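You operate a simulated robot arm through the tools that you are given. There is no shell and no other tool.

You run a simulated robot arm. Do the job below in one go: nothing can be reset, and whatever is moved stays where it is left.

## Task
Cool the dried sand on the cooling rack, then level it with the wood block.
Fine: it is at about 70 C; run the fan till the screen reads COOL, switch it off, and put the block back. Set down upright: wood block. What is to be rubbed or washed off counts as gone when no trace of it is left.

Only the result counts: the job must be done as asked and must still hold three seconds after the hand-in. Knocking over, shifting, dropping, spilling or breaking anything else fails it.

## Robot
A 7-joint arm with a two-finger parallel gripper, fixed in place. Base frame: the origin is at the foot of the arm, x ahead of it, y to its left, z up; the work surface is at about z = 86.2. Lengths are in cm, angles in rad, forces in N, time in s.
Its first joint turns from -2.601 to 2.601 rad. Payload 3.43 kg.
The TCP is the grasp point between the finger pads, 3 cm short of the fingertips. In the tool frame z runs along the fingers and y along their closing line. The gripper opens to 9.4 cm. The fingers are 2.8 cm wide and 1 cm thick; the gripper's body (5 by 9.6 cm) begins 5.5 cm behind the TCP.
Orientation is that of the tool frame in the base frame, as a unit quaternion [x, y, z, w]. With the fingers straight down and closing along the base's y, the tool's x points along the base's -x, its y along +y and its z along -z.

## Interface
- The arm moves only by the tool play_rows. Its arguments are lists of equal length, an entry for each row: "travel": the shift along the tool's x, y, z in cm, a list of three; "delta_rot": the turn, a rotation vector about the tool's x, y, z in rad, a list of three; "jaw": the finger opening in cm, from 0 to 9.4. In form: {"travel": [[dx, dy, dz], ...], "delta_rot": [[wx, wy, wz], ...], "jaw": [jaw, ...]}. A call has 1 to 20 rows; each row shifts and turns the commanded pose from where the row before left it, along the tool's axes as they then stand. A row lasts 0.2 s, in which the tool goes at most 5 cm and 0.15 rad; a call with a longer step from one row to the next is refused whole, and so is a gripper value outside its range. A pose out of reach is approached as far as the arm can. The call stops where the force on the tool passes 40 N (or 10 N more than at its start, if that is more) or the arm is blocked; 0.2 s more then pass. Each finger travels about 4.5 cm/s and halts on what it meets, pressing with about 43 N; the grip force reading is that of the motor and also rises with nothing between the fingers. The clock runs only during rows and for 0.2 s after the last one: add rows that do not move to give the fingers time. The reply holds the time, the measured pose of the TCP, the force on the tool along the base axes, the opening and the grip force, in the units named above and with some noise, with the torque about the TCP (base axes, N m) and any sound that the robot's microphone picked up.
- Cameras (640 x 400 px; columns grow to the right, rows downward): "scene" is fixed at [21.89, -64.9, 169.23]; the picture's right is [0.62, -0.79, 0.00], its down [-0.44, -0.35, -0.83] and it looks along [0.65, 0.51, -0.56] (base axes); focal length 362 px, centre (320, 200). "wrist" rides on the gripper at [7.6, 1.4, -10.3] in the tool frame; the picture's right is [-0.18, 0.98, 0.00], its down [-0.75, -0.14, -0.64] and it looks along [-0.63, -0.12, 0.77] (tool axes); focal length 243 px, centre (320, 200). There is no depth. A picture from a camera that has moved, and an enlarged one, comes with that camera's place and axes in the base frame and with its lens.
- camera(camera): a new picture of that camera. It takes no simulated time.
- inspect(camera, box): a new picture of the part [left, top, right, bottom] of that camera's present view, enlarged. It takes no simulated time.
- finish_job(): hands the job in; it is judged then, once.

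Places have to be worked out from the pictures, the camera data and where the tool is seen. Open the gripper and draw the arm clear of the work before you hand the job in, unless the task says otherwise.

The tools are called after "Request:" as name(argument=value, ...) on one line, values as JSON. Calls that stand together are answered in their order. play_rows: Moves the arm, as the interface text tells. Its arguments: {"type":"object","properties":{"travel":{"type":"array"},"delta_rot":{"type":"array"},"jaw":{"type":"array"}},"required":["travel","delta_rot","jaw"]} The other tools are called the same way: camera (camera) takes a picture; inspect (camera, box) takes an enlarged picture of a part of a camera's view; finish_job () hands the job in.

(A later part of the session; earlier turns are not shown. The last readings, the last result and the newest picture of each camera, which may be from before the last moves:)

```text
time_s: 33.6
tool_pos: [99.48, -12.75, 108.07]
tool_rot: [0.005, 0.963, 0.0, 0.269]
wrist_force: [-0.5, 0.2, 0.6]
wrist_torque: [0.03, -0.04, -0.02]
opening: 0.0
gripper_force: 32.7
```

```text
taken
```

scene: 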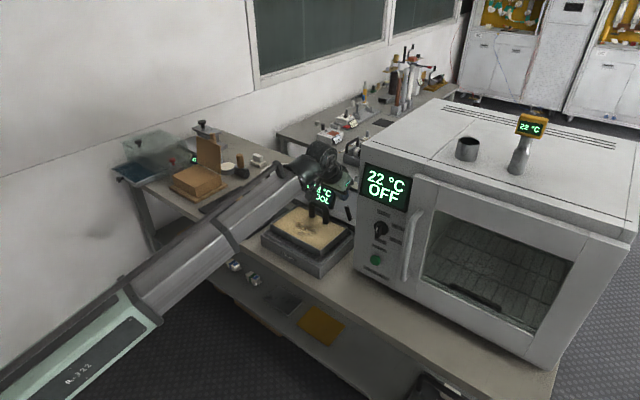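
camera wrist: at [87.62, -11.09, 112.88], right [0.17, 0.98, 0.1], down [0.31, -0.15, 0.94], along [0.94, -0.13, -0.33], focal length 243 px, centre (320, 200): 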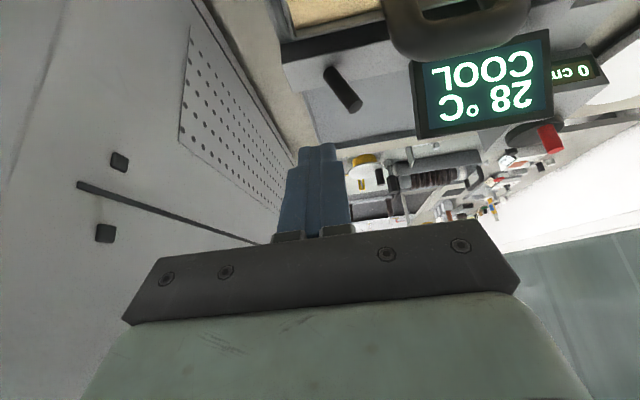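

The fan is off at 28 °C, COOL. Next is the wood block: I'll retract from the rack, bring the tool back to vertical, and then look at the block.

Request:
play_rows(travel=[[0.3, 0.2, -0.25], [0.6, 0.5, -0.5], [1.1, 1.0, -0.92], [1.3, 1.2, -1.07], [1.3, 1.2, -1.07], [1.3, 1.2, -1.07], [1.3, 1.2, -1.07], [1.3, 1.2, -1.07], [1.1, 1.0, -0.92], [0.6, 0.5, -0.5], [0.3, 0.2, -0.25], [0, 0, 0], [0, 0, 0], [0, 0, 0], [0, 0, 0], [0, 0, 0], [0, 0, 0], [0, 0, 0], [0, 0, 0]], delta_rot=[[0, 0, 0], [0, 0, 0], [0, 0, 0], [0, 0, 0], [0, 0, 0], [0, 0, 0], [0, 0, 0], [0, 0, 0], [0, 0, 0], [0, 0, 0], [0, 0, 0], [0, 0.04, 0], [0, 0.08, 0], [0, 0.1, 0], [0, 0.1, 0], [0, 0.1, 0], [0, 0.08, 0], [0, 0.045, 0], [0, 0, 0]], jaw=[0.1, 0.1, 0.1, 0.1, 0.1, 0.1, 0.1, 0.1, 1, 2, 3, 4, 5, 6, 7, 8, 9, 9.4, 9.4])

Request:
camera(camera="wrist")

```text
time_s: 37.6
tool_pos: [86.02, -3.24, 110.11]
tool_rot: [0.005, 1.0, 0.002, 0.001]
wrist_force: [0.5, -0.5, 0.5]
wrist_torque: [-0.01, 0.01, 0.02]
opening: 9.41
gripper_force: 0.1
```

```text
taken
camera wrist: at [78.45, -1.71, 120.33], right [0.2, 0.98, 0.0], down [0.75, -0.15, 0.64], along [0.63, -0.12, -0.77], focal length 243 px, centre (320, 200)
```

wrist: 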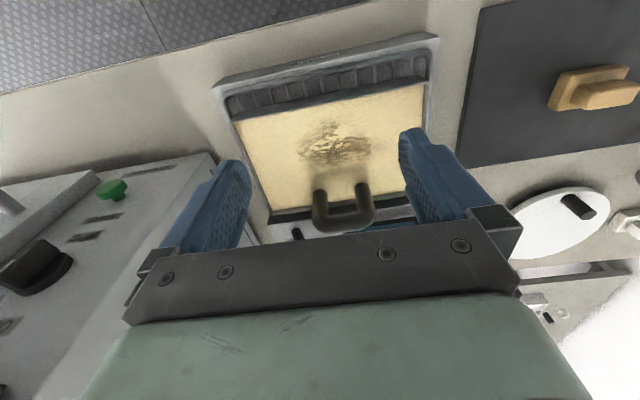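

This is a good view of the sand. I'll enlarge it to measure the tray, rough patch and handle.

Request:
inspect(camera="wrist", box=[200, 20, 450, 240])

Request:
inspect(camera="scene", box=[220, 170, 370, 290])

```text
1.82 times, centred on (325, 130) of wrist
camera zoom: at [78.45, -1.71, 120.33], right [0.2, 0.98, 0.0], down [0.75, -0.15, 0.64], along [0.63, -0.12, -0.77], focal length 441 px, centre (311, 327)
```

zoom: 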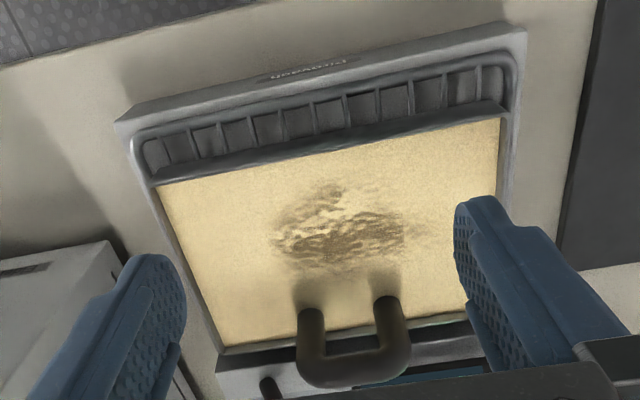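

```text
3.33 times, centred on (295, 230) of scene
camera zoom: at [21.89, -64.9, 169.23], right [0.62, -0.79, 0.0], down [-0.44, -0.35, -0.83], along [0.65, 0.51, -0.56], focal length 1207 px, centre (403, 100)
```

zoom: 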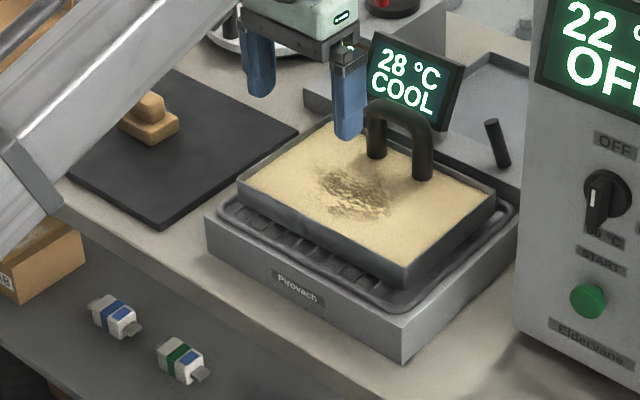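

From this view the tray's sand spans about x 87.4 to 101.5 and y -13.5 to 7. The rough patch is about x 89 to 96, y -7 to 4.5, and the handle posts are near (98.8, -5.6) and (98.8, 0.5). The block is at about (94, 30), so I'll move over there for a close look.

Request:
play_rows(travel=[[0, 0.5, 0], [0, 1, 0], [0, 1.6, 0.1], [0, 2, 0.1], [0, 2, 0.1], [0, 2, 0.1], [0, 2, 0.1], [0, 2, 0.1], [0, 2, 0.1], [0, 2, 0.1], [0, 2, 0.1], [0, 2, 0.1], [0, 2, 0.1], [0, 2, 0.1], [0, 2, 0.1], [0, 1.6, 0.1], [0, 1, 0], [0, 0.5, 0], [0, 0, 0]], delta_rot=[[0, 0, 0], [0, 0, 0], [0, 0, 0], [0, 0, 0], [0, 0, 0], [0, 0, 0], [0, 0, 0], [0, 0, 0], [0, 0, 0], [0, 0, 0], [0, 0, 0], [0, 0, 0], [0, 0, 0], [0, 0, 0], [0, 0, 0], [0, 0, 0], [0, 0, 0], [0, 0, 0], [0, 0, 0]], jaw=[9.4, 9.4, 9.4, 9.4, 9.4, 9.4, 9.4, 9.4, 9.4, 9.4, 9.4, 9.4, 9.4, 9.4, 9.4, 9.4, 9.4, 9.4, 9.4])

Request:
camera(camera="wrist")

Request:
camera(camera="scene")

```text
time_s: 41.6
tool_pos: [86.25, 26.85, 108.82]
tool_rot: [0.005, 1.0, 0.0, 0.0]
wrist_force: [0.4, -0.8, 0.4]
wrist_torque: [0.02, -0.02, 0.02]
opening: 9.42
gripper_force: 0.1
```

```text
taken
camera wrist: at [78.8, 28.48, 119.05], right [0.19, 0.98, 0.0], down [0.75, -0.15, 0.64], along [0.63, -0.12, -0.77], focal length 243 px, centre (320, 200)
```

wrist: 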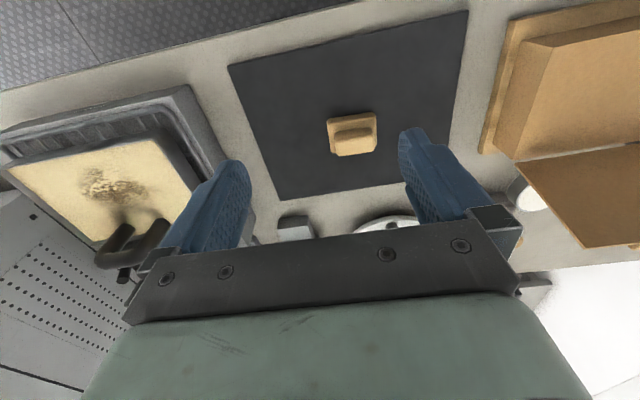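

```text
taken
```

scene: 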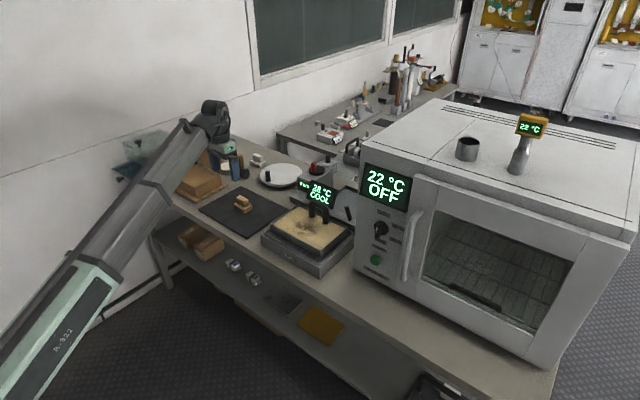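

Request:
inspect(camera="wrist", box=[290, 80, 420, 180])

Request:
inspect(camera="scene", box=[220, 180, 270, 230])

```text
4.00 times, centred on (355, 130) of wrist
camera zoom: at [78.8, 28.48, 119.05], right [0.19, 0.98, 0.0], down [0.75, -0.15, 0.64], along [0.63, -0.12, -0.77], focal length 970 px, centre (180, 480)
```

zoom: 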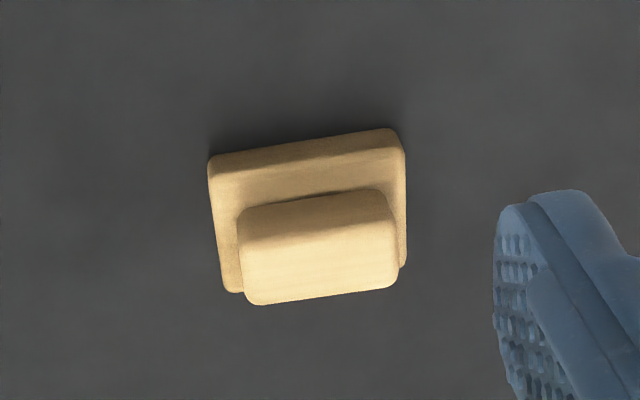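

```text
8.00 times, centred on (245, 205) of scene
camera zoom: at [21.89, -64.9, 169.23], right [0.62, -0.79, 0.0], down [-0.44, -0.35, -0.83], along [0.65, 0.51, -0.56], focal length 2897 px, centre (920, 160)
```

zoom: 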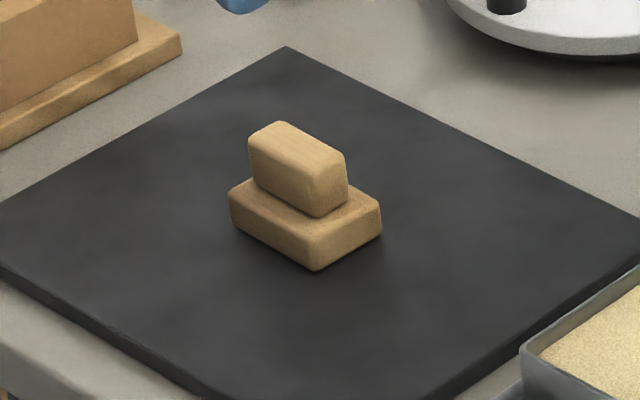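

The block is clear now: its base is about 6.2 × 4.2 cm, centred at (93.5, 30.1). On top is a grip about 5 cm long in y and 2.2 cm in x, with its top at z of about 91.6. I'll move above it and tilt the tool slightly outward (0.15 rad) for reach, closing along y.

Request:
play_rows(travel=[[-0.3, 0.15, 0.2], [-0.6, 0.3, 0.4], [-1, 0.5, 0.6], [-1.2, 0.65, 0.7], [-1.2, 0.65, 0.7], [-1, 0.5, 0.6], [-0.6, 0.3, 0.4], [-0.3, 0.15, 0.2], [0, 0, 0], [0, 0, 0], [0, 0, 0], [0, 0, 0]], delta_rot=[[0, 0, 0], [0, 0, 0], [0, 0, 0], [0, 0, 0], [0, 0, 0], [0, 0, 0], [0, 0, 0], [0, 0, 0], [0, -0.05, 0], [0, -0.06, 0], [0, -0.04, 0], [0, 0, 0]], jaw=[9.4, 9.4, 9.4, 9.4, 9.4, 9.4, 9.4, 9.4, 9.4, 9.4, 9.4, 9.4])

Request:
camera(camera="wrist")

Request:
inspect(camera="scene", box=[190, 120, 300, 240])

```text
time_s: 44.2
tool_pos: [92.63, 30.13, 105.02]
tool_rot: [0.006, 0.997, 0.001, 0.075]
wrist_force: [-0.7, -0.3, -0.6]
wrist_torque: [0.02, -0.04, 0.02]
opening: 9.39
gripper_force: 0.0
```

```text
taken
camera wrist: at [83.57, 31.68, 113.94], right [0.19, 0.98, 0.03], down [0.65, -0.15, 0.75], along [0.74, -0.12, -0.66], focal length 243 px, centre (320, 200)
```

wrist: 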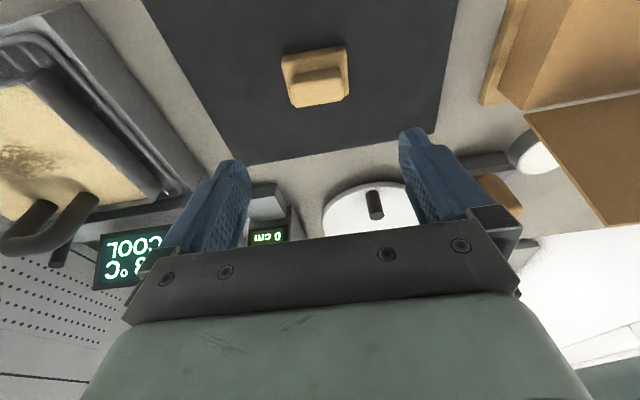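

```text
3.33 times, centred on (245, 180) of scene
camera zoom: at [21.89, -64.9, 169.23], right [0.62, -0.79, 0.0], down [-0.44, -0.35, -0.83], along [0.65, 0.51, -0.56], focal length 1207 px, centre (570, 267)
```

zoom: 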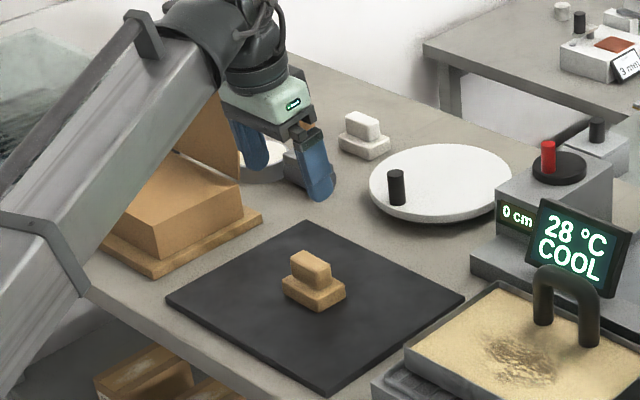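

The tool is centred above the block. I'll descend to just above the grip and check alignment before the final approach.

Request:
play_rows(travel=[[0.05, 0, 0.4], [0.09, 0, 0.8], [0.13, 0, 1.2], [0.14, 0, 1.3], [0.14, 0, 1.3], [0.14, 0, 1.3], [0.13, 0, 1.2], [0.09, 0, 0.8], [0.05, 0, 0.4], [0.02, 0, 0.2], [0, 0, 0]], delta_rot=[[0, 0, 0], [0, 0, 0], [0, 0, 0], [0, 0, 0], [0, 0, 0], [0, 0, 0], [0, 0, 0], [0, 0, 0], [0, 0, 0], [0, 0, 0], [0, 0, 0]], jaw=[9.4, 9.4, 9.4, 9.4, 9.4, 9.4, 9.4, 9.4, 9.4, 9.4, 9.4])

Request:
camera(camera="wrist")

Request:
inspect(camera="scene", box=[200, 150, 290, 240])

```text
time_s: 46.6
tool_pos: [93.02, 30.07, 95.9]
tool_rot: [0.005, 0.997, 0.0, 0.076]
wrist_force: [1.1, -0.3, 0.0]
wrist_torque: [0.0, 0.01, 0.01]
opening: 9.41
gripper_force: 0.1
```

```text
taken
camera wrist: at [83.95, 31.63, 104.89], right [0.19, 0.98, 0.03], down [0.65, -0.15, 0.75], along [0.74, -0.12, -0.66], focal length 243 px, centre (320, 200)
```

wrist: 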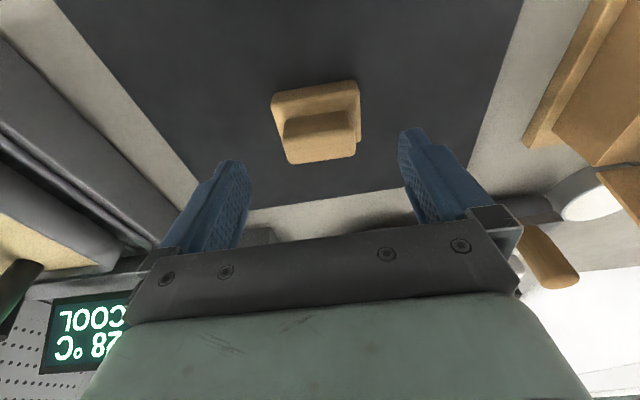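

```text
4.44 times, centred on (245, 195) of scene
camera zoom: at [21.89, -64.9, 169.23], right [0.62, -0.79, 0.0], down [-0.44, -0.35, -0.83], along [0.65, 0.51, -0.56], focal length 1609 px, centre (653, 222)
```

zoom: 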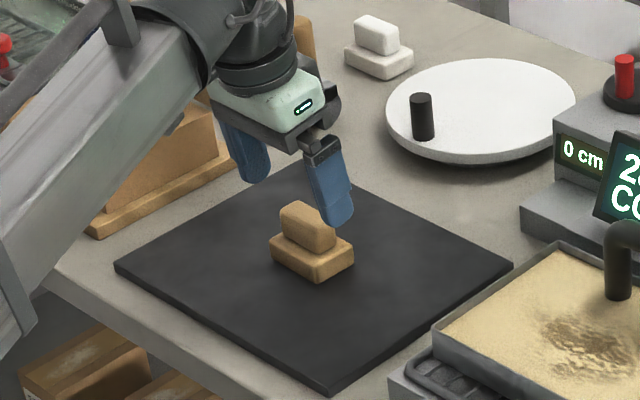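

Request:
inspect(camera="wrist", box=[230, 60, 430, 200])

```text
2.86 times, centred on (330, 130) of wrist
camera zoom: at [83.95, 31.63, 104.89], right [0.19, 0.98, 0.03], down [0.65, -0.15, 0.75], along [0.74, -0.12, -0.66], focal length 693 px, centre (291, 400)
```

zoom: 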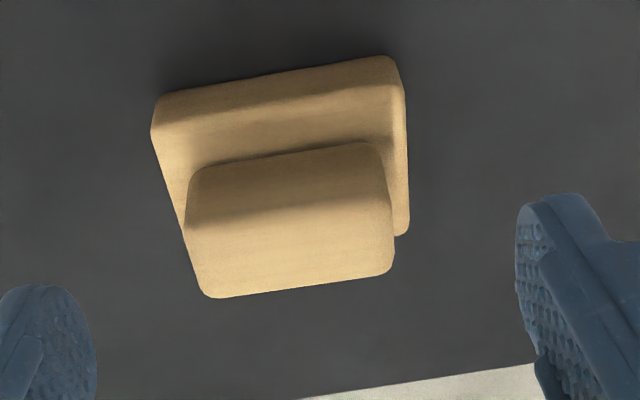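

The grip centre is at about (93.65, 30.3). I'll do the last descent to TCP z of about 92.5, so the fingertips sit just above the base, with that small correction.

Request:
play_rows(travel=[[0.02, 0.05, 0.3], [0.05, 0.05, 0.6], [0.05, 0.05, 0.8], [0.05, 0.05, 0.8], [0.04, 0, 0.6], [0.02, 0, 0.3], [0, 0, 0]], delta_rot=[[0, 0, 0], [0, 0, 0], [0, 0, 0], [0, 0, 0], [0, 0, 0], [0, 0, 0], [0, 0, 0]], jaw=[9.4, 9.4, 9.4, 9.4, 9.4, 9.4, 9.4])

Request:
camera(camera="wrist")

Request:
inspect(camera="scene", box=[215, 165, 275, 225])

```text
time_s: 48.2
tool_pos: [93.32, 30.26, 92.68]
tool_rot: [0.006, 0.997, 0.0, 0.076]
wrist_force: [-0.2, -1.0, 0.7]
wrist_torque: [0.01, 0.01, 0.07]
opening: 9.41
gripper_force: 0.2
```

```text
taken
camera wrist: at [84.3, 31.92, 101.62], right [0.19, 0.98, 0.03], down [0.65, -0.15, 0.75], along [0.74, -0.12, -0.66], focal length 243 px, centre (320, 200)
```

wrist: 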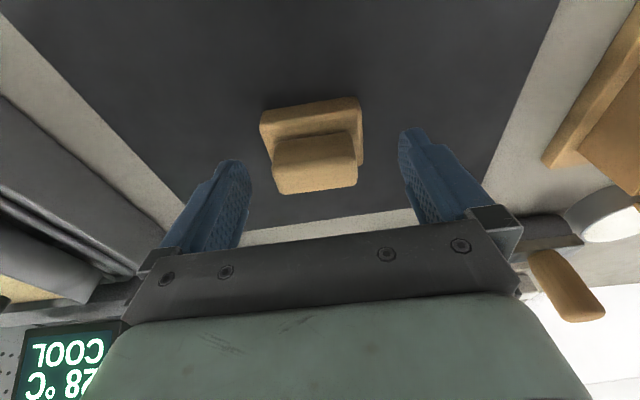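

```text
6.67 times, centred on (245, 195) of scene
camera zoom: at [21.89, -64.9, 169.23], right [0.62, -0.79, 0.0], down [-0.44, -0.35, -0.83], along [0.65, 0.51, -0.56], focal length 2414 px, centre (820, 233)
```

zoom: 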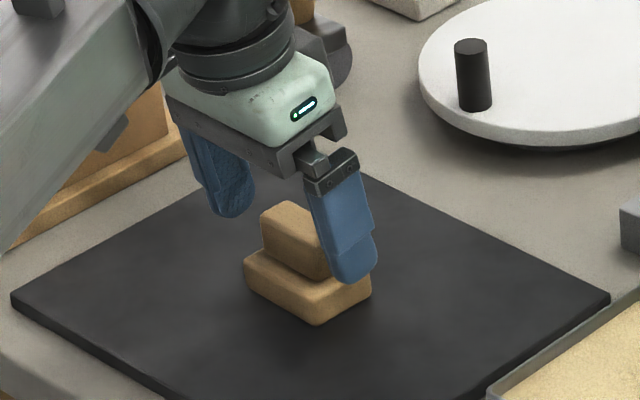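

The fingers straddle the grip's two ends. I'll close gently on it.

Request:
play_rows(travel=[[0, 0, 0], [0, 0, 0], [0, 0, 0], [0, 0, 0], [0, 0, 0], [0, 0, 0], [0, 0, 0], [0, 0, 0], [0, 0, 0], [0, 0, 0]], delta_rot=[[0, 0, 0], [0, 0, 0], [0, 0, 0], [0, 0, 0], [0, 0, 0], [0, 0, 0], [0, 0, 0], [0, 0, 0], [0, 0, 0], [0, 0, 0]], jaw=[8.5, 7.6, 6.8, 6.2, 5.7, 5.3, 4.9, 4.5, 4.0, 4.0])

Request:
camera(camera="wrist")

Request:
inspect(camera="scene", box=[215, 165, 275, 225])

```text
time_s: 50.4
tool_pos: [93.35, 30.31, 92.78]
tool_rot: [0.006, 0.997, 0.001, 0.075]
wrist_force: [0.1, -0.4, 1.0]
wrist_torque: [-0.07, -0.01, 0.0]
opening: 4.9
gripper_force: 42.9
```

```text
taken
camera wrist: at [84.3, 31.92, 101.64], right [0.19, 0.98, 0.03], down [0.65, -0.15, 0.75], along [0.74, -0.12, -0.66], focal length 243 px, centre (320, 200)
```

wrist: 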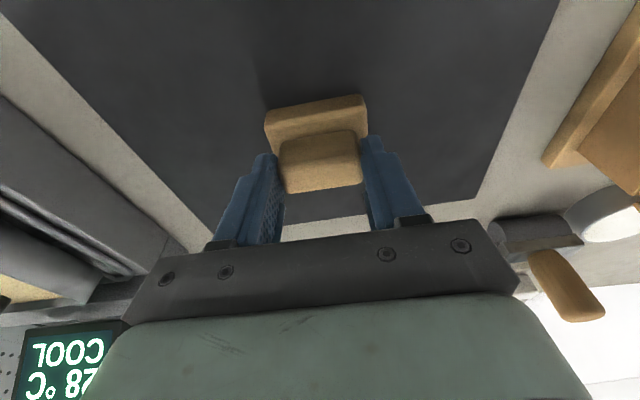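

```text
6.67 times, centred on (245, 195) of scene
camera zoom: at [21.89, -64.9, 169.23], right [0.62, -0.79, 0.0], down [-0.44, -0.35, -0.83], along [0.65, 0.51, -0.56], focal length 2414 px, centre (820, 233)
```

zoom: 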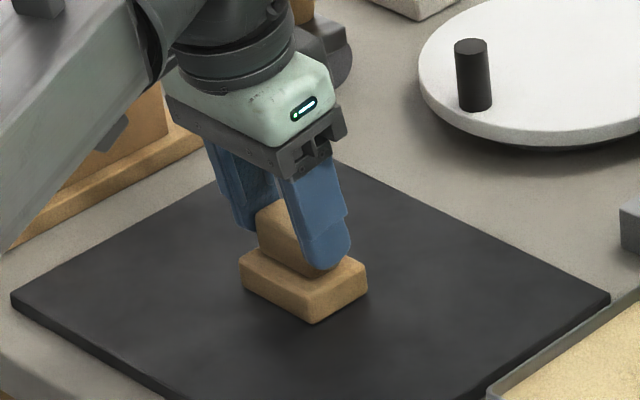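

The grip is firm: opening 4.9 cm, 43 N. The block's home TCP is about (93.33, 30.3, 92.7). I'll lift straight up about 11 cm.

Request:
play_rows(travel=[[-0.03, 0, -0.2], [-0.08, 0, -0.5], [-0.15, 0, -1.0], [-0.19, 0, -1.25], [-0.19, 0, -1.25], [-0.19, 0, -1.25], [-0.19, 0, -1.25], [-0.19, 0, -1.25], [-0.19, 0, -1.25], [-0.15, 0, -1.0], [-0.08, 0, -0.5], [-0.03, 0, -0.2], [0, 0, 0]], delta_rot=[[0, 0, 0], [0, 0, 0], [0, 0, 0], [0, 0, 0], [0, 0, 0], [0, 0, 0], [0, 0, 0], [0, 0, 0], [0, 0, 0], [0, 0, 0], [0, 0, 0], [0, 0, 0], [0, 0, 0]], jaw=[4, 4, 4, 4, 4, 4, 4, 4, 4, 4, 4, 4, 4])

Request:
camera(camera="wrist")

Request:
inspect(camera="scene", box=[200, 130, 360, 270])

```text
time_s: 53.2
tool_pos: [93.48, 30.26, 103.68]
tool_rot: [0.006, 0.997, 0.001, 0.076]
wrist_force: [-0.4, 0.5, -0.4]
wrist_torque: [0.04, -0.01, 0.01]
opening: 4.88
gripper_force: 43.3
```

```text
taken
camera wrist: at [84.3, 31.86, 112.64], right [0.19, 0.98, 0.03], down [0.65, -0.15, 0.75], along [0.74, -0.12, -0.66], focal length 243 px, centre (320, 200)
```

wrist: 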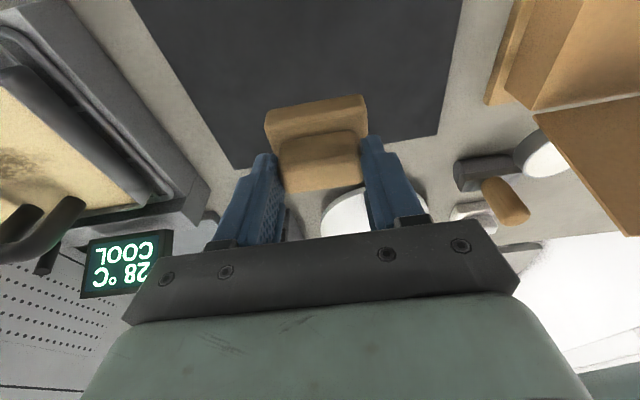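

```text
2.86 times, centred on (280, 200) of scene
camera zoom: at [21.89, -64.9, 169.23], right [0.62, -0.79, 0.0], down [-0.44, -0.35, -0.83], along [0.65, 0.51, -0.56], focal length 1035 px, centre (434, 200)
```

zoom: 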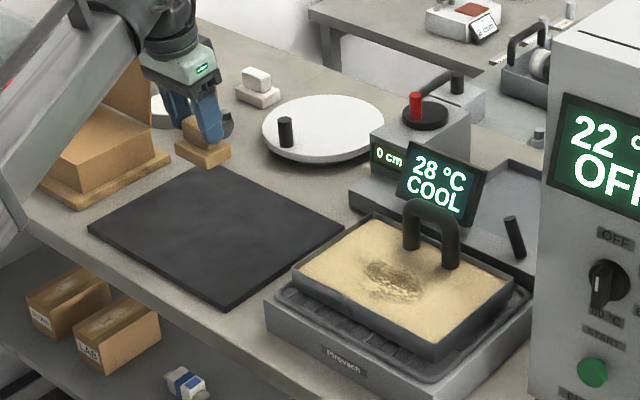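

The block is held level. I'll carry it at this height over the tray, to y of about -2.

Request:
play_rows(travel=[[0, -0.5, 0], [0, -1, 0], [0, -1.6, 0], [0.05, -2, 0], [0.05, -2, 0], [0.05, -2, 0], [0.05, -2, 0], [0.05, -2, -0.01], [0.05, -2, -0.01], [0.05, -2, -0.01], [0.05, -2, -0.01], [0.05, -2, -0.01], [0.05, -2, -0.01], [0.05, -2, -0.01], [0.05, -2, -0.01], [0.05, -2, -0.01], [0.05, -1.6, -0.01], [0, -1, 0], [0, -0.5, 0], [0, 0, 0]], delta_rot=[[0, 0, 0], [0, 0, 0], [0, 0, 0], [0, 0, 0], [0, 0, 0], [0, 0, 0], [0, 0, 0], [0, 0, 0], [0, 0, 0], [0, 0, 0], [0, 0, 0], [0, 0, 0], [0, 0, 0], [0, 0, 0], [0, 0, 0], [0, 0, 0], [0, 0, 0], [0, 0, 0], [0, 0, 0], [0, 0, 0]], jaw=[4, 4, 4, 4, 4, 4, 4, 4, 4, 4, 4, 4, 4, 4, 4, 4, 4, 4, 4, 4])

Request:
camera(camera="wrist")

Request:
inspect(camera="scene", box=[240, 150, 370, 280])

```text
time_s: 57.4
tool_pos: [92.31, -1.94, 103.63]
tool_rot: [0.005, 0.997, 0.001, 0.075]
wrist_force: [-0.3, 0.4, -1.1]
wrist_torque: [-0.01, -0.01, -0.03]
opening: 4.9
gripper_force: 42.8
```

```text
taken
camera wrist: at [83.27, -0.35, 112.53], right [0.19, 0.98, 0.03], down [0.65, -0.15, 0.75], along [0.74, -0.12, -0.66], focal length 243 px, centre (320, 200)
```

wrist: 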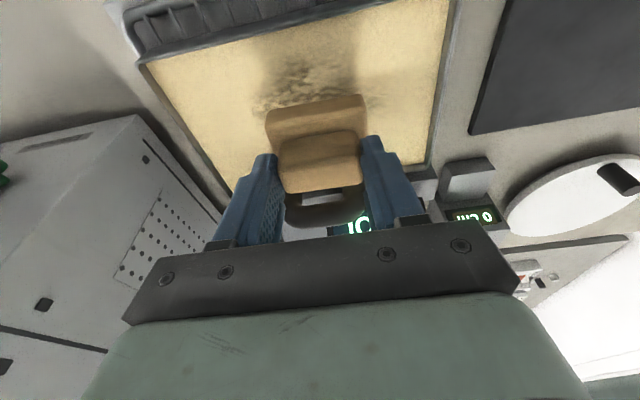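

```text
3.08 times, centred on (305, 215) of scene
camera zoom: at [21.89, -64.9, 169.23], right [0.62, -0.79, 0.0], down [-0.44, -0.35, -0.83], along [0.65, 0.51, -0.56], focal length 1114 px, centre (366, 154)
```

zoom: 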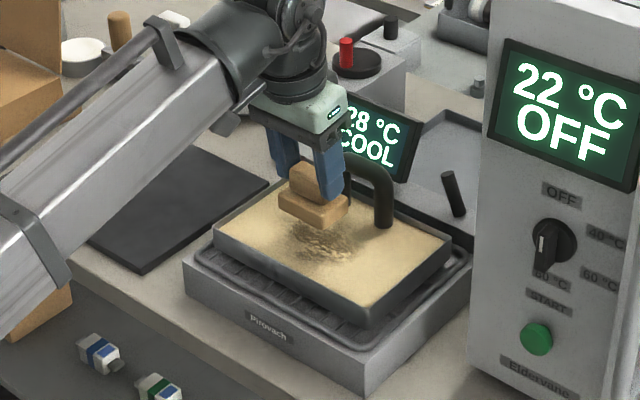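

The block is above the rough patch at about (92.6, -1.9). Contact should come near TCP z of 98.9, so I'll lower to about 99.9 first, then feel for the sand.

Request:
play_rows(travel=[[0.03, 0, 0.2], [0.075, 0, 0.5], [0.12, 0, 0.8], [0.12, 0, 0.8], [0.1, 0, 0.7], [0.06, 0, 0.4], [0.03, 0, 0.2], [0, 0, 0]], delta_rot=[[0, 0, 0], [0, 0, 0], [0, 0, 0], [0, 0, 0], [0, 0, 0], [0, 0, 0], [0, 0, 0], [0, 0, 0]], jaw=[4, 4, 4, 4, 4, 4, 4, 4])

Request:
inspect(camera="scene", box=[260, 180, 360, 280])

Request:
camera(camera="wrist")

```text
time_s: 59.2
tool_pos: [92.35, -2.07, 99.89]
tool_rot: [0.006, 0.997, -0.001, 0.076]
wrist_force: [0.7, 0.5, -1.1]
wrist_torque: [0.01, -0.04, -0.03]
opening: 4.88
gripper_force: 43.2
```

```text
4.00 times, centred on (310, 230) of scene
camera zoom: at [21.89, -64.9, 169.23], right [0.62, -0.79, 0.0], down [-0.44, -0.35, -0.83], along [0.65, 0.51, -0.56], focal length 1448 px, centre (360, 80)
```

zoom: 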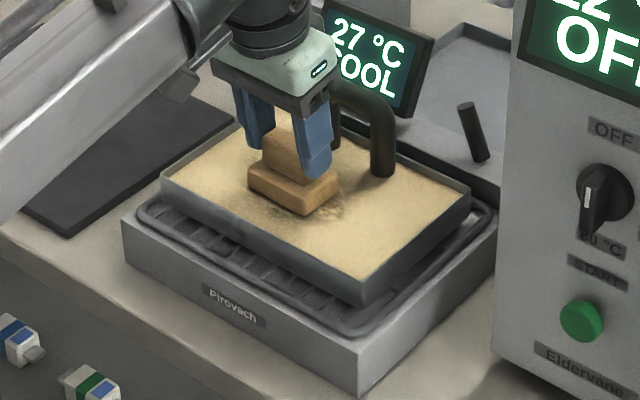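

```text
taken
camera wrist: at [83.2, -0.42, 108.82], right [0.19, 0.98, 0.03], down [0.65, -0.15, 0.75], along [0.74, -0.12, -0.66], focal length 243 px, centre (320, 200)
```

wrist: 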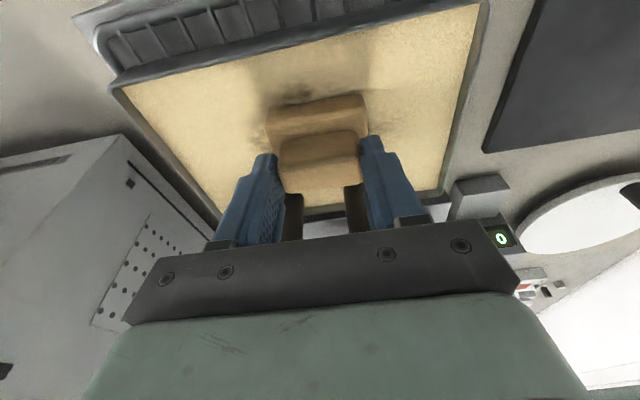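

The block is about a centimetre above the sand. I'll lower in tiny steps and read the force.

Request:
play_rows(travel=[[0.015, 0, 0.1], [0.015, 0, 0.1], [0.015, 0, 0.1], [0.015, 0, 0.1], [0.015, 0, 0.1], [0, 0, 0]], delta_rot=[[0, 0, 0], [0, 0, 0], [0, 0, 0], [0, 0, 0], [0, 0, 0], [0, 0, 0]], jaw=[4, 4, 4, 4, 4, 4])

```text
time_s: 60.6
tool_pos: [92.27, -1.96, 99.61]
tool_rot: [0.005, 0.997, 0.0, 0.077]
wrist_force: [0.1, -3.7, 20.6]
wrist_torque: [-0.67, 0.1, -0.01]
opening: 4.9
gripper_force: 43.3
```

Contact: 20.6 N at TCP z of about 99.6. That's more than I need, so I'll ease up slightly to a light press.

Request:
play_rows(travel=[[-0.012, 0, -0.08], [-0.008, 0, -0.05], [0, 0, 0], [0, 0, 0]], delta_rot=[[0, 0, 0], [0, 0, 0], [0, 0, 0], [0, 0, 0]], jaw=[4, 4, 4, 4])

```text
time_s: 61.6
tool_pos: [92.27, -1.74, 99.56]
tool_rot: [0.006, 0.997, 0.001, 0.076]
wrist_force: [3.8, 0.2, 12.8]
wrist_torque: [-0.26, -0.24, 0.07]
opening: 4.9
gripper_force: 43.5
```

12.8 N now. I'll ease a touch more and make a first slow stroke toward -y, then check what the block does to the sand.

Request:
play_rows(travel=[[-0.008, -0.1, -0.05], [0, -0.3, 0], [0, -0.5, 0], [0, -0.6, 0], [0, -0.6, 0], [0, -0.6, 0], [0, -0.6, 0], [0, -0.6, 0], [0, -0.5, 0], [0, -0.3, 0], [0, -0.1, 0], [0, 0, 0]], delta_rot=[[0, 0, 0], [0, 0, 0], [0, 0, 0], [0, 0, 0], [0, 0, 0], [0, 0, 0], [0, 0, 0], [0, 0, 0], [0, 0, 0], [0, 0, 0], [0, 0, 0], [0, 0, 0]], jaw=[4, 4, 4, 4, 4, 4, 4, 4, 4, 4, 4, 4])

Request:
camera(camera="wrist")

Request:
inspect(camera="scene", box=[260, 180, 360, 280])

```text
time_s: 64.2
tool_pos: [92.16, -6.59, 99.65]
tool_rot: [0.006, 0.997, 0.0, 0.076]
wrist_force: [0.2, 0.3, -0.1]
wrist_torque: [0.0, -0.01, -0.01]
opening: 4.88
gripper_force: 43.2
```

```text
taken
camera wrist: at [83.08, -5.07, 108.62], right [0.19, 0.98, 0.03], down [0.65, -0.15, 0.75], along [0.74, -0.12, -0.66], focal length 243 px, centre (320, 200)
```

wrist: 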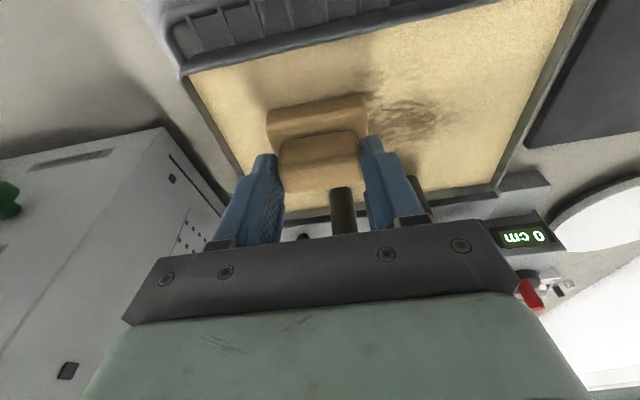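

```text
4.00 times, centred on (310, 230) of scene
camera zoom: at [21.89, -64.9, 169.23], right [0.62, -0.79, 0.0], down [-0.44, -0.35, -0.83], along [0.65, 0.51, -0.56], focal length 1448 px, centre (360, 80)
```

zoom: 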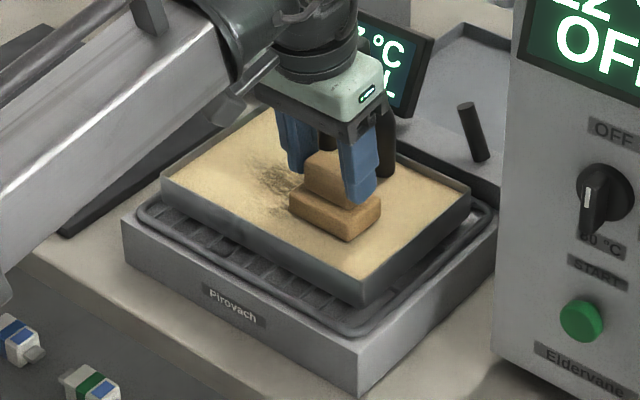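

The force dropped to zero by the end of the stroke, and the patch already looks fainter. I'll lower in 0.05 cm steps here to find contact again.

Request:
play_rows(travel=[[0.008, 0, 0.05], [0.008, 0, 0.05], [0, 0, 0]], delta_rot=[[0, 0, 0], [0, 0, 0], [0, 0, 0]], jaw=[4, 4, 4])

Request:
inspect(camera="wrist", box=[180, 20, 540, 220])

```text
time_s: 65.0
tool_pos: [92.2, -6.66, 99.6]
tool_rot: [0.006, 0.997, 0.0, 0.076]
wrist_force: [0.6, -0.4, -0.7]
wrist_torque: [0.02, 0.03, 0.01]
opening: 4.9
gripper_force: 42.9
```

```text
1.78 times, centred on (360, 120) of wrist
camera zoom: at [83.15, -5.06, 108.53], right [0.19, 0.98, 0.03], down [0.65, -0.15, 0.75], along [0.74, -0.12, -0.66], focal length 431 px, centre (249, 342)
```

zoom: 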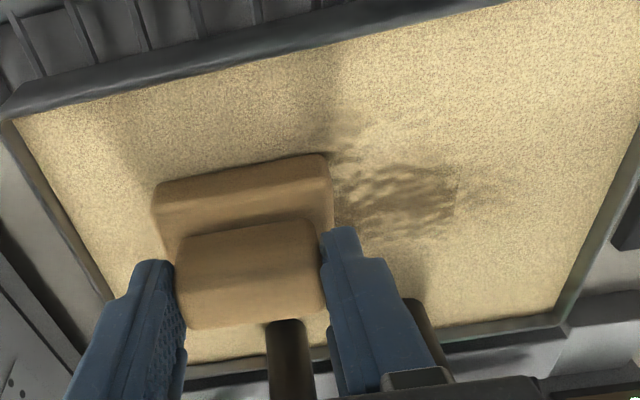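

Still no contact here at z = 99.6, so this side of the sand is slightly lower than the lumpy patch. I'll keep lowering in small steps.

Request:
play_rows(travel=[[0.008, 0, 0.05], [0.008, 0, 0.05], [0.008, 0, 0.05], [0, 0, 0]], delta_rot=[[0, 0, 0], [0, 0, 0], [0, 0, 0], [0, 0, 0]], jaw=[4, 4, 4, 4])

```text
time_s: 66.0
tool_pos: [92.24, -6.65, 99.47]
tool_rot: [0.005, 0.997, 0.002, 0.077]
wrist_force: [-1.4, 4.8, 19.7]
wrist_torque: [-0.29, 0.09, -0.01]
opening: 4.89
gripper_force: 43.0
```

Contact is now 19.7 N with z at about 99.47. I'll ease up slightly and stroke back toward +y across the patch with firmer contact.

Request:
play_rows(travel=[[-0.006, 0.1, -0.04], [0, 0.3, 0], [0, 0.5, 0], [0, 0.6, 0], [0, 0.7, 0], [0, 0.7, 0], [0, 0.7, 0], [0, 0.7, 0], [0, 0.7, 0], [0, 0.7, 0], [0, 0.7, 0], [0, 0.7, 0], [0, 0.7, 0], [0, 0.5, 0], [0, 0.3, 0], [0, 0.1, 0], [0, 0, 0]], delta_rot=[[0, 0, 0], [0, 0, 0], [0, 0, 0], [0, 0, 0], [0, 0, 0], [0, 0, 0], [0, 0, 0], [0, 0, 0], [0, 0, 0], [0, 0, 0], [0, 0, 0], [0, 0, 0], [0, 0, 0], [0, 0, 0], [0, 0, 0], [0, 0, 0], [0, 0, 0]], jaw=[4, 4, 4, 4, 4, 4, 4, 4, 4, 4, 4, 4, 4, 4, 4, 4, 4])

Request:
camera(camera="wrist")

Request:
inspect(camera="scene", box=[260, 180, 360, 280])

```text
time_s: 69.6
tool_pos: [92.36, 1.94, 99.4]
tool_rot: [0.006, 0.997, 0.001, 0.076]
wrist_force: [0.6, -8.0, 19.5]
wrist_torque: [-0.47, -0.09, 0.0]
opening: 4.88
gripper_force: 43.5
```

```text
taken
camera wrist: at [83.21, 3.53, 108.47], right [0.19, 0.98, 0.03], down [0.65, -0.15, 0.75], along [0.74, -0.13, -0.66], focal length 243 px, centre (320, 200)
```

wrist: 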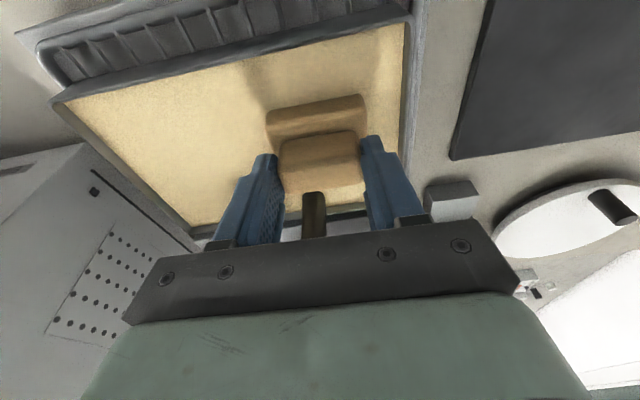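

```text
4.00 times, centred on (310, 230) of scene
camera zoom: at [21.89, -64.9, 169.23], right [0.62, -0.79, 0.0], down [-0.44, -0.35, -0.83], along [0.65, 0.51, -0.56], focal length 1448 px, centre (360, 80)
```

zoom: 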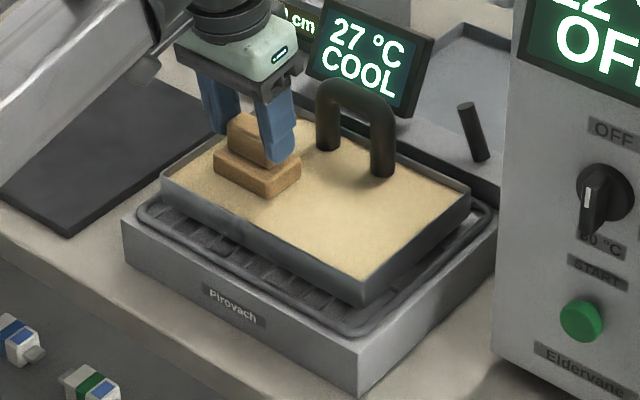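

The stroke cleared the patch and the tray hasn't moved. I'll zoom in to look for any remaining traces.

Request:
inspect(camera="wrist", box=[60, 20, 440, 240])

Request:
inspect(camera="scene", box=[290, 200, 350, 260])

```text
1.68 times, centred on (250, 130) of wrist
camera zoom: at [83.21, 3.53, 108.47], right [0.19, 0.98, 0.03], down [0.65, -0.15, 0.75], along [0.74, -0.13, -0.66], focal length 409 px, centre (438, 318)
```

zoom: 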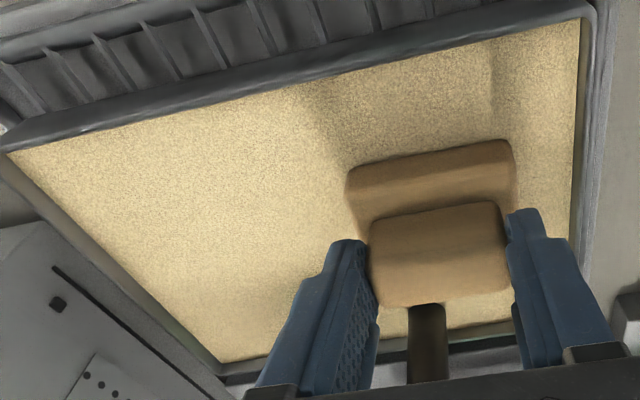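

```text
6.67 times, centred on (320, 230) of scene
camera zoom: at [21.89, -64.9, 169.23], right [0.62, -0.79, 0.0], down [-0.44, -0.35, -0.83], along [0.65, 0.51, -0.56], focal length 2414 px, centre (320, 0)
```

zoom: 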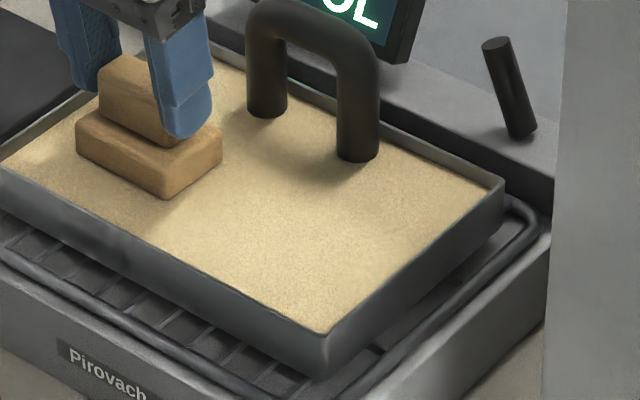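

The sand looks smooth now. To leave no faint trace at the edges, I'll make overlapping passes on the far lane (block at x of about 95), going -y, with slightly less pressure.

Request:
play_rows(travel=[[-0.005, 0, -0.03], [-0.3, 0, 0.045], [-0.4, 0, 0.06], [-0.5, 0, 0.076], [-0.5, 0, 0.076], [-0.4, 0, 0.06], [-0.15, 0, 0.022], [0, -0.3, 0], [0, -0.6, 0], [0, -0.9, 0], [0, -1, 0], [0, -1, 0], [0, -1, 0], [0, -1, 0], [0, -1, 0], [0, -1, 0], [0, -0.9, 0], [0, -0.6, 0], [0, -0.3, 0], [0, 0, 0]], delta_rot=[[0, 0, 0], [0, 0, 0], [0, 0, 0], [0, 0, 0], [0, 0, 0], [0, 0, 0], [0, 0, 0], [0, 0, 0], [0, 0, 0], [0, 0, 0], [0, 0, 0], [0, 0, 0], [0, 0, 0], [0, 0, 0], [0, 0, 0], [0, 0, 0], [0, 0, 0], [0, 0, 0], [0, 0, 0], [0, 0, 0]], jaw=[4, 4, 4, 4, 4, 4, 4, 4, 4, 4, 4, 4, 4, 4, 4, 4, 4, 4, 4, 4])

Request:
camera(camera="wrist")

Request:
inspect(camera="scene", box=[260, 180, 360, 280])

```text
time_s: 73.8
tool_pos: [94.45, -7.53, 99.56]
tool_rot: [0.006, 0.997, 0.0, 0.076]
wrist_force: [-1.6, 3.5, 8.3]
wrist_torque: [-0.07, -0.03, 0.01]
opening: 4.87
gripper_force: 42.6
```

```text
taken
camera wrist: at [85.37, -6.02, 108.46], right [0.19, 0.98, 0.03], down [0.65, -0.15, 0.75], along [0.74, -0.13, -0.66], focal length 243 px, centre (320, 200)
```

wrist: 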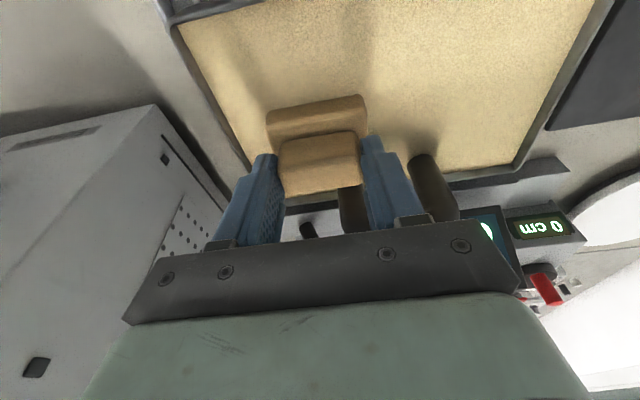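

```text
4.00 times, centred on (310, 230) of scene
camera zoom: at [21.89, -64.9, 169.23], right [0.62, -0.79, 0.0], down [-0.44, -0.35, -0.83], along [0.65, 0.51, -0.56], focal length 1448 px, centre (360, 80)
```

zoom: 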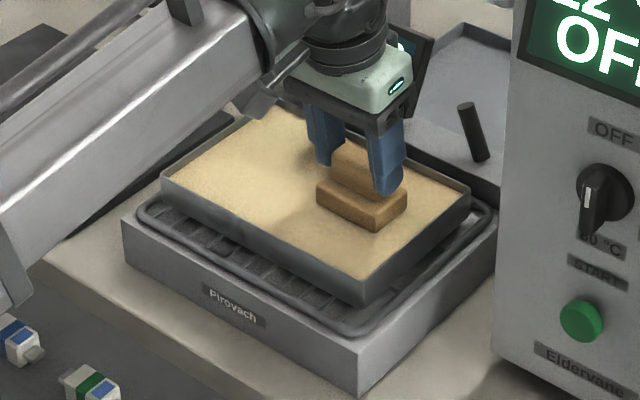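

Clean so far. Now the near lane (block at x of about 90.5): shift toward the robot and stroke to +y.

Request:
play_rows(travel=[[0.297, 0, -0.04], [0.593, 0, -0.088], [0.791, 0, -0.118], [0.791, 0, -0.118], [0.791, 0, -0.118], [0.593, 0, -0.085], [0.297, 0, -0.04], [0, 0.3, 0], [0, 0.6, 0], [0, 0.9, 0], [0, 1, 0], [0, 1, 0], [0, 1, 0], [0, 1, 0], [0, 1, 0], [0, 1, 0], [0, 0.9, 0], [0, 0.6, 0], [0, 0.3, 0], [0, 0, 0]], delta_rot=[[0, 0, 0], [0, 0, 0], [0, 0, 0], [0, 0, 0], [0, 0, 0], [0, 0, 0], [0, 0, 0], [0, 0, 0], [0, 0, 0], [0, 0, 0], [0, 0, 0], [0, 0, 0], [0, 0, 0], [0, 0, 0], [0, 0, 0], [0, 0, 0], [0, 0, 0], [0, 0, 0], [0, 0, 0], [0, 0, 0]], jaw=[4, 4, 4, 4, 4, 4, 4, 4, 4, 4, 4, 4, 4, 4, 4, 4, 4, 4, 4, 4])

Request:
camera(camera="wrist")

Request:
inspect(camera="scene", box=[260, 180, 360, 280])

```text
time_s: 78.0
tool_pos: [90.45, 2.02, 99.48]
tool_rot: [0.006, 0.997, 0.001, 0.076]
wrist_force: [-0.9, -4.4, 9.9]
wrist_torque: [-0.36, -0.05, -0.05]
opening: 4.87
gripper_force: 43.2
```

```text
taken
camera wrist: at [81.35, 3.66, 108.44], right [0.19, 0.98, 0.03], down [0.65, -0.15, 0.75], along [0.74, -0.12, -0.66], focal length 243 px, centre (320, 200)
```

wrist: 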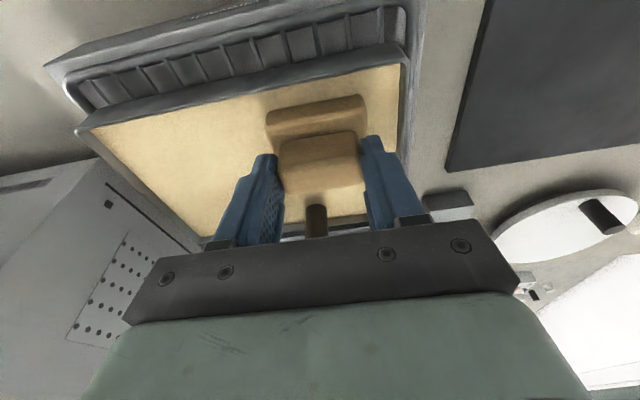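

```text
4.00 times, centred on (310, 230) of scene
camera zoom: at [21.89, -64.9, 169.23], right [0.62, -0.79, 0.0], down [-0.44, -0.35, -0.83], along [0.65, 0.51, -0.56], focal length 1448 px, centre (360, 80)
```

zoom: 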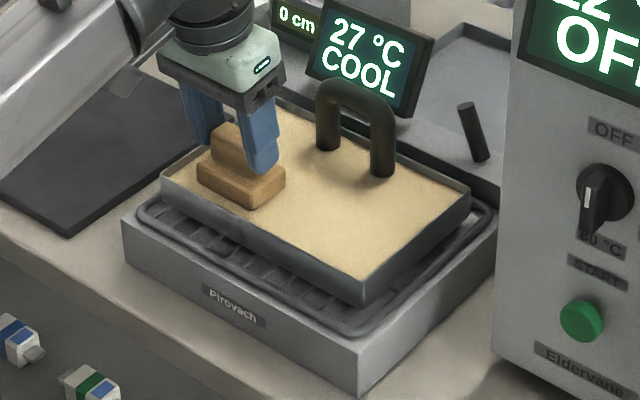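

All three lanes are done. I'll lift the block about 5 cm and inspect the whole sand surface.

Request:
play_rows(travel=[[-0.03, 0, -0.2], [-0.08, 0, -0.5], [-0.14, 0, -0.9], [-0.17, 0, -1.1], [-0.17, 0, -1.1], [-0.14, 0, -0.9], [-0.08, 0, -0.5], [-0.03, 0, -0.2], [0, 0, 0]], delta_rot=[[0, 0, 0], [0, 0, 0], [0, 0, 0], [0, 0, 0], [0, 0, 0], [0, 0, 0], [0, 0, 0], [0, 0, 0], [0, 0, 0]], jaw=[4, 4, 4, 4, 4, 4, 4, 4, 4])

Request:
inspect(camera="wrist", box=[80, 20, 480, 240])

Request:
inspect(camera="scene", box=[260, 180, 360, 280])

```text
time_s: 80.0
tool_pos: [90.5, 1.99, 105.01]
tool_rot: [0.006, 0.997, 0.001, 0.076]
wrist_force: [1.2, -0.1, -1.1]
wrist_torque: [-0.02, 0.02, 0.0]
opening: 4.89
gripper_force: 43.0
```

```text
1.60 times, centred on (280, 130) of wrist
camera zoom: at [81.31, 3.57, 113.91], right [0.19, 0.98, 0.03], down [0.65, -0.15, 0.75], along [0.74, -0.12, -0.66], focal length 388 px, centre (384, 312)
```

zoom: 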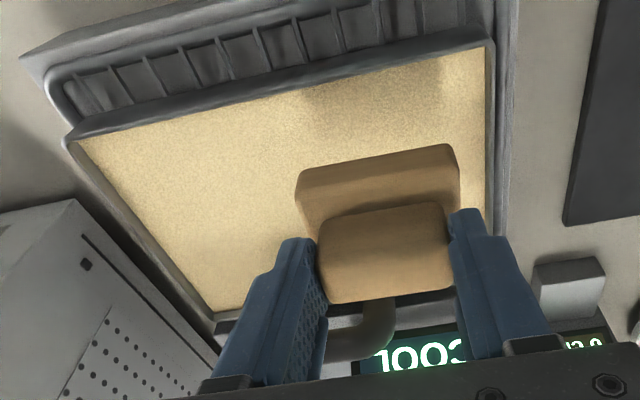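

```text
4.00 times, centred on (310, 230) of scene
camera zoom: at [21.89, -64.9, 169.23], right [0.62, -0.79, 0.0], down [-0.44, -0.35, -0.83], along [0.65, 0.51, -0.56], focal length 1448 px, centre (360, 80)
```

zoom: 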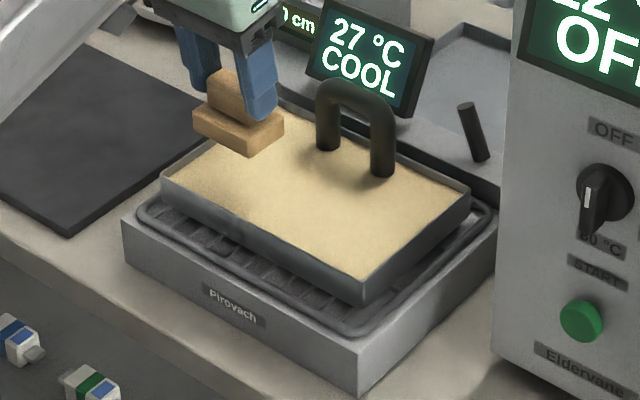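

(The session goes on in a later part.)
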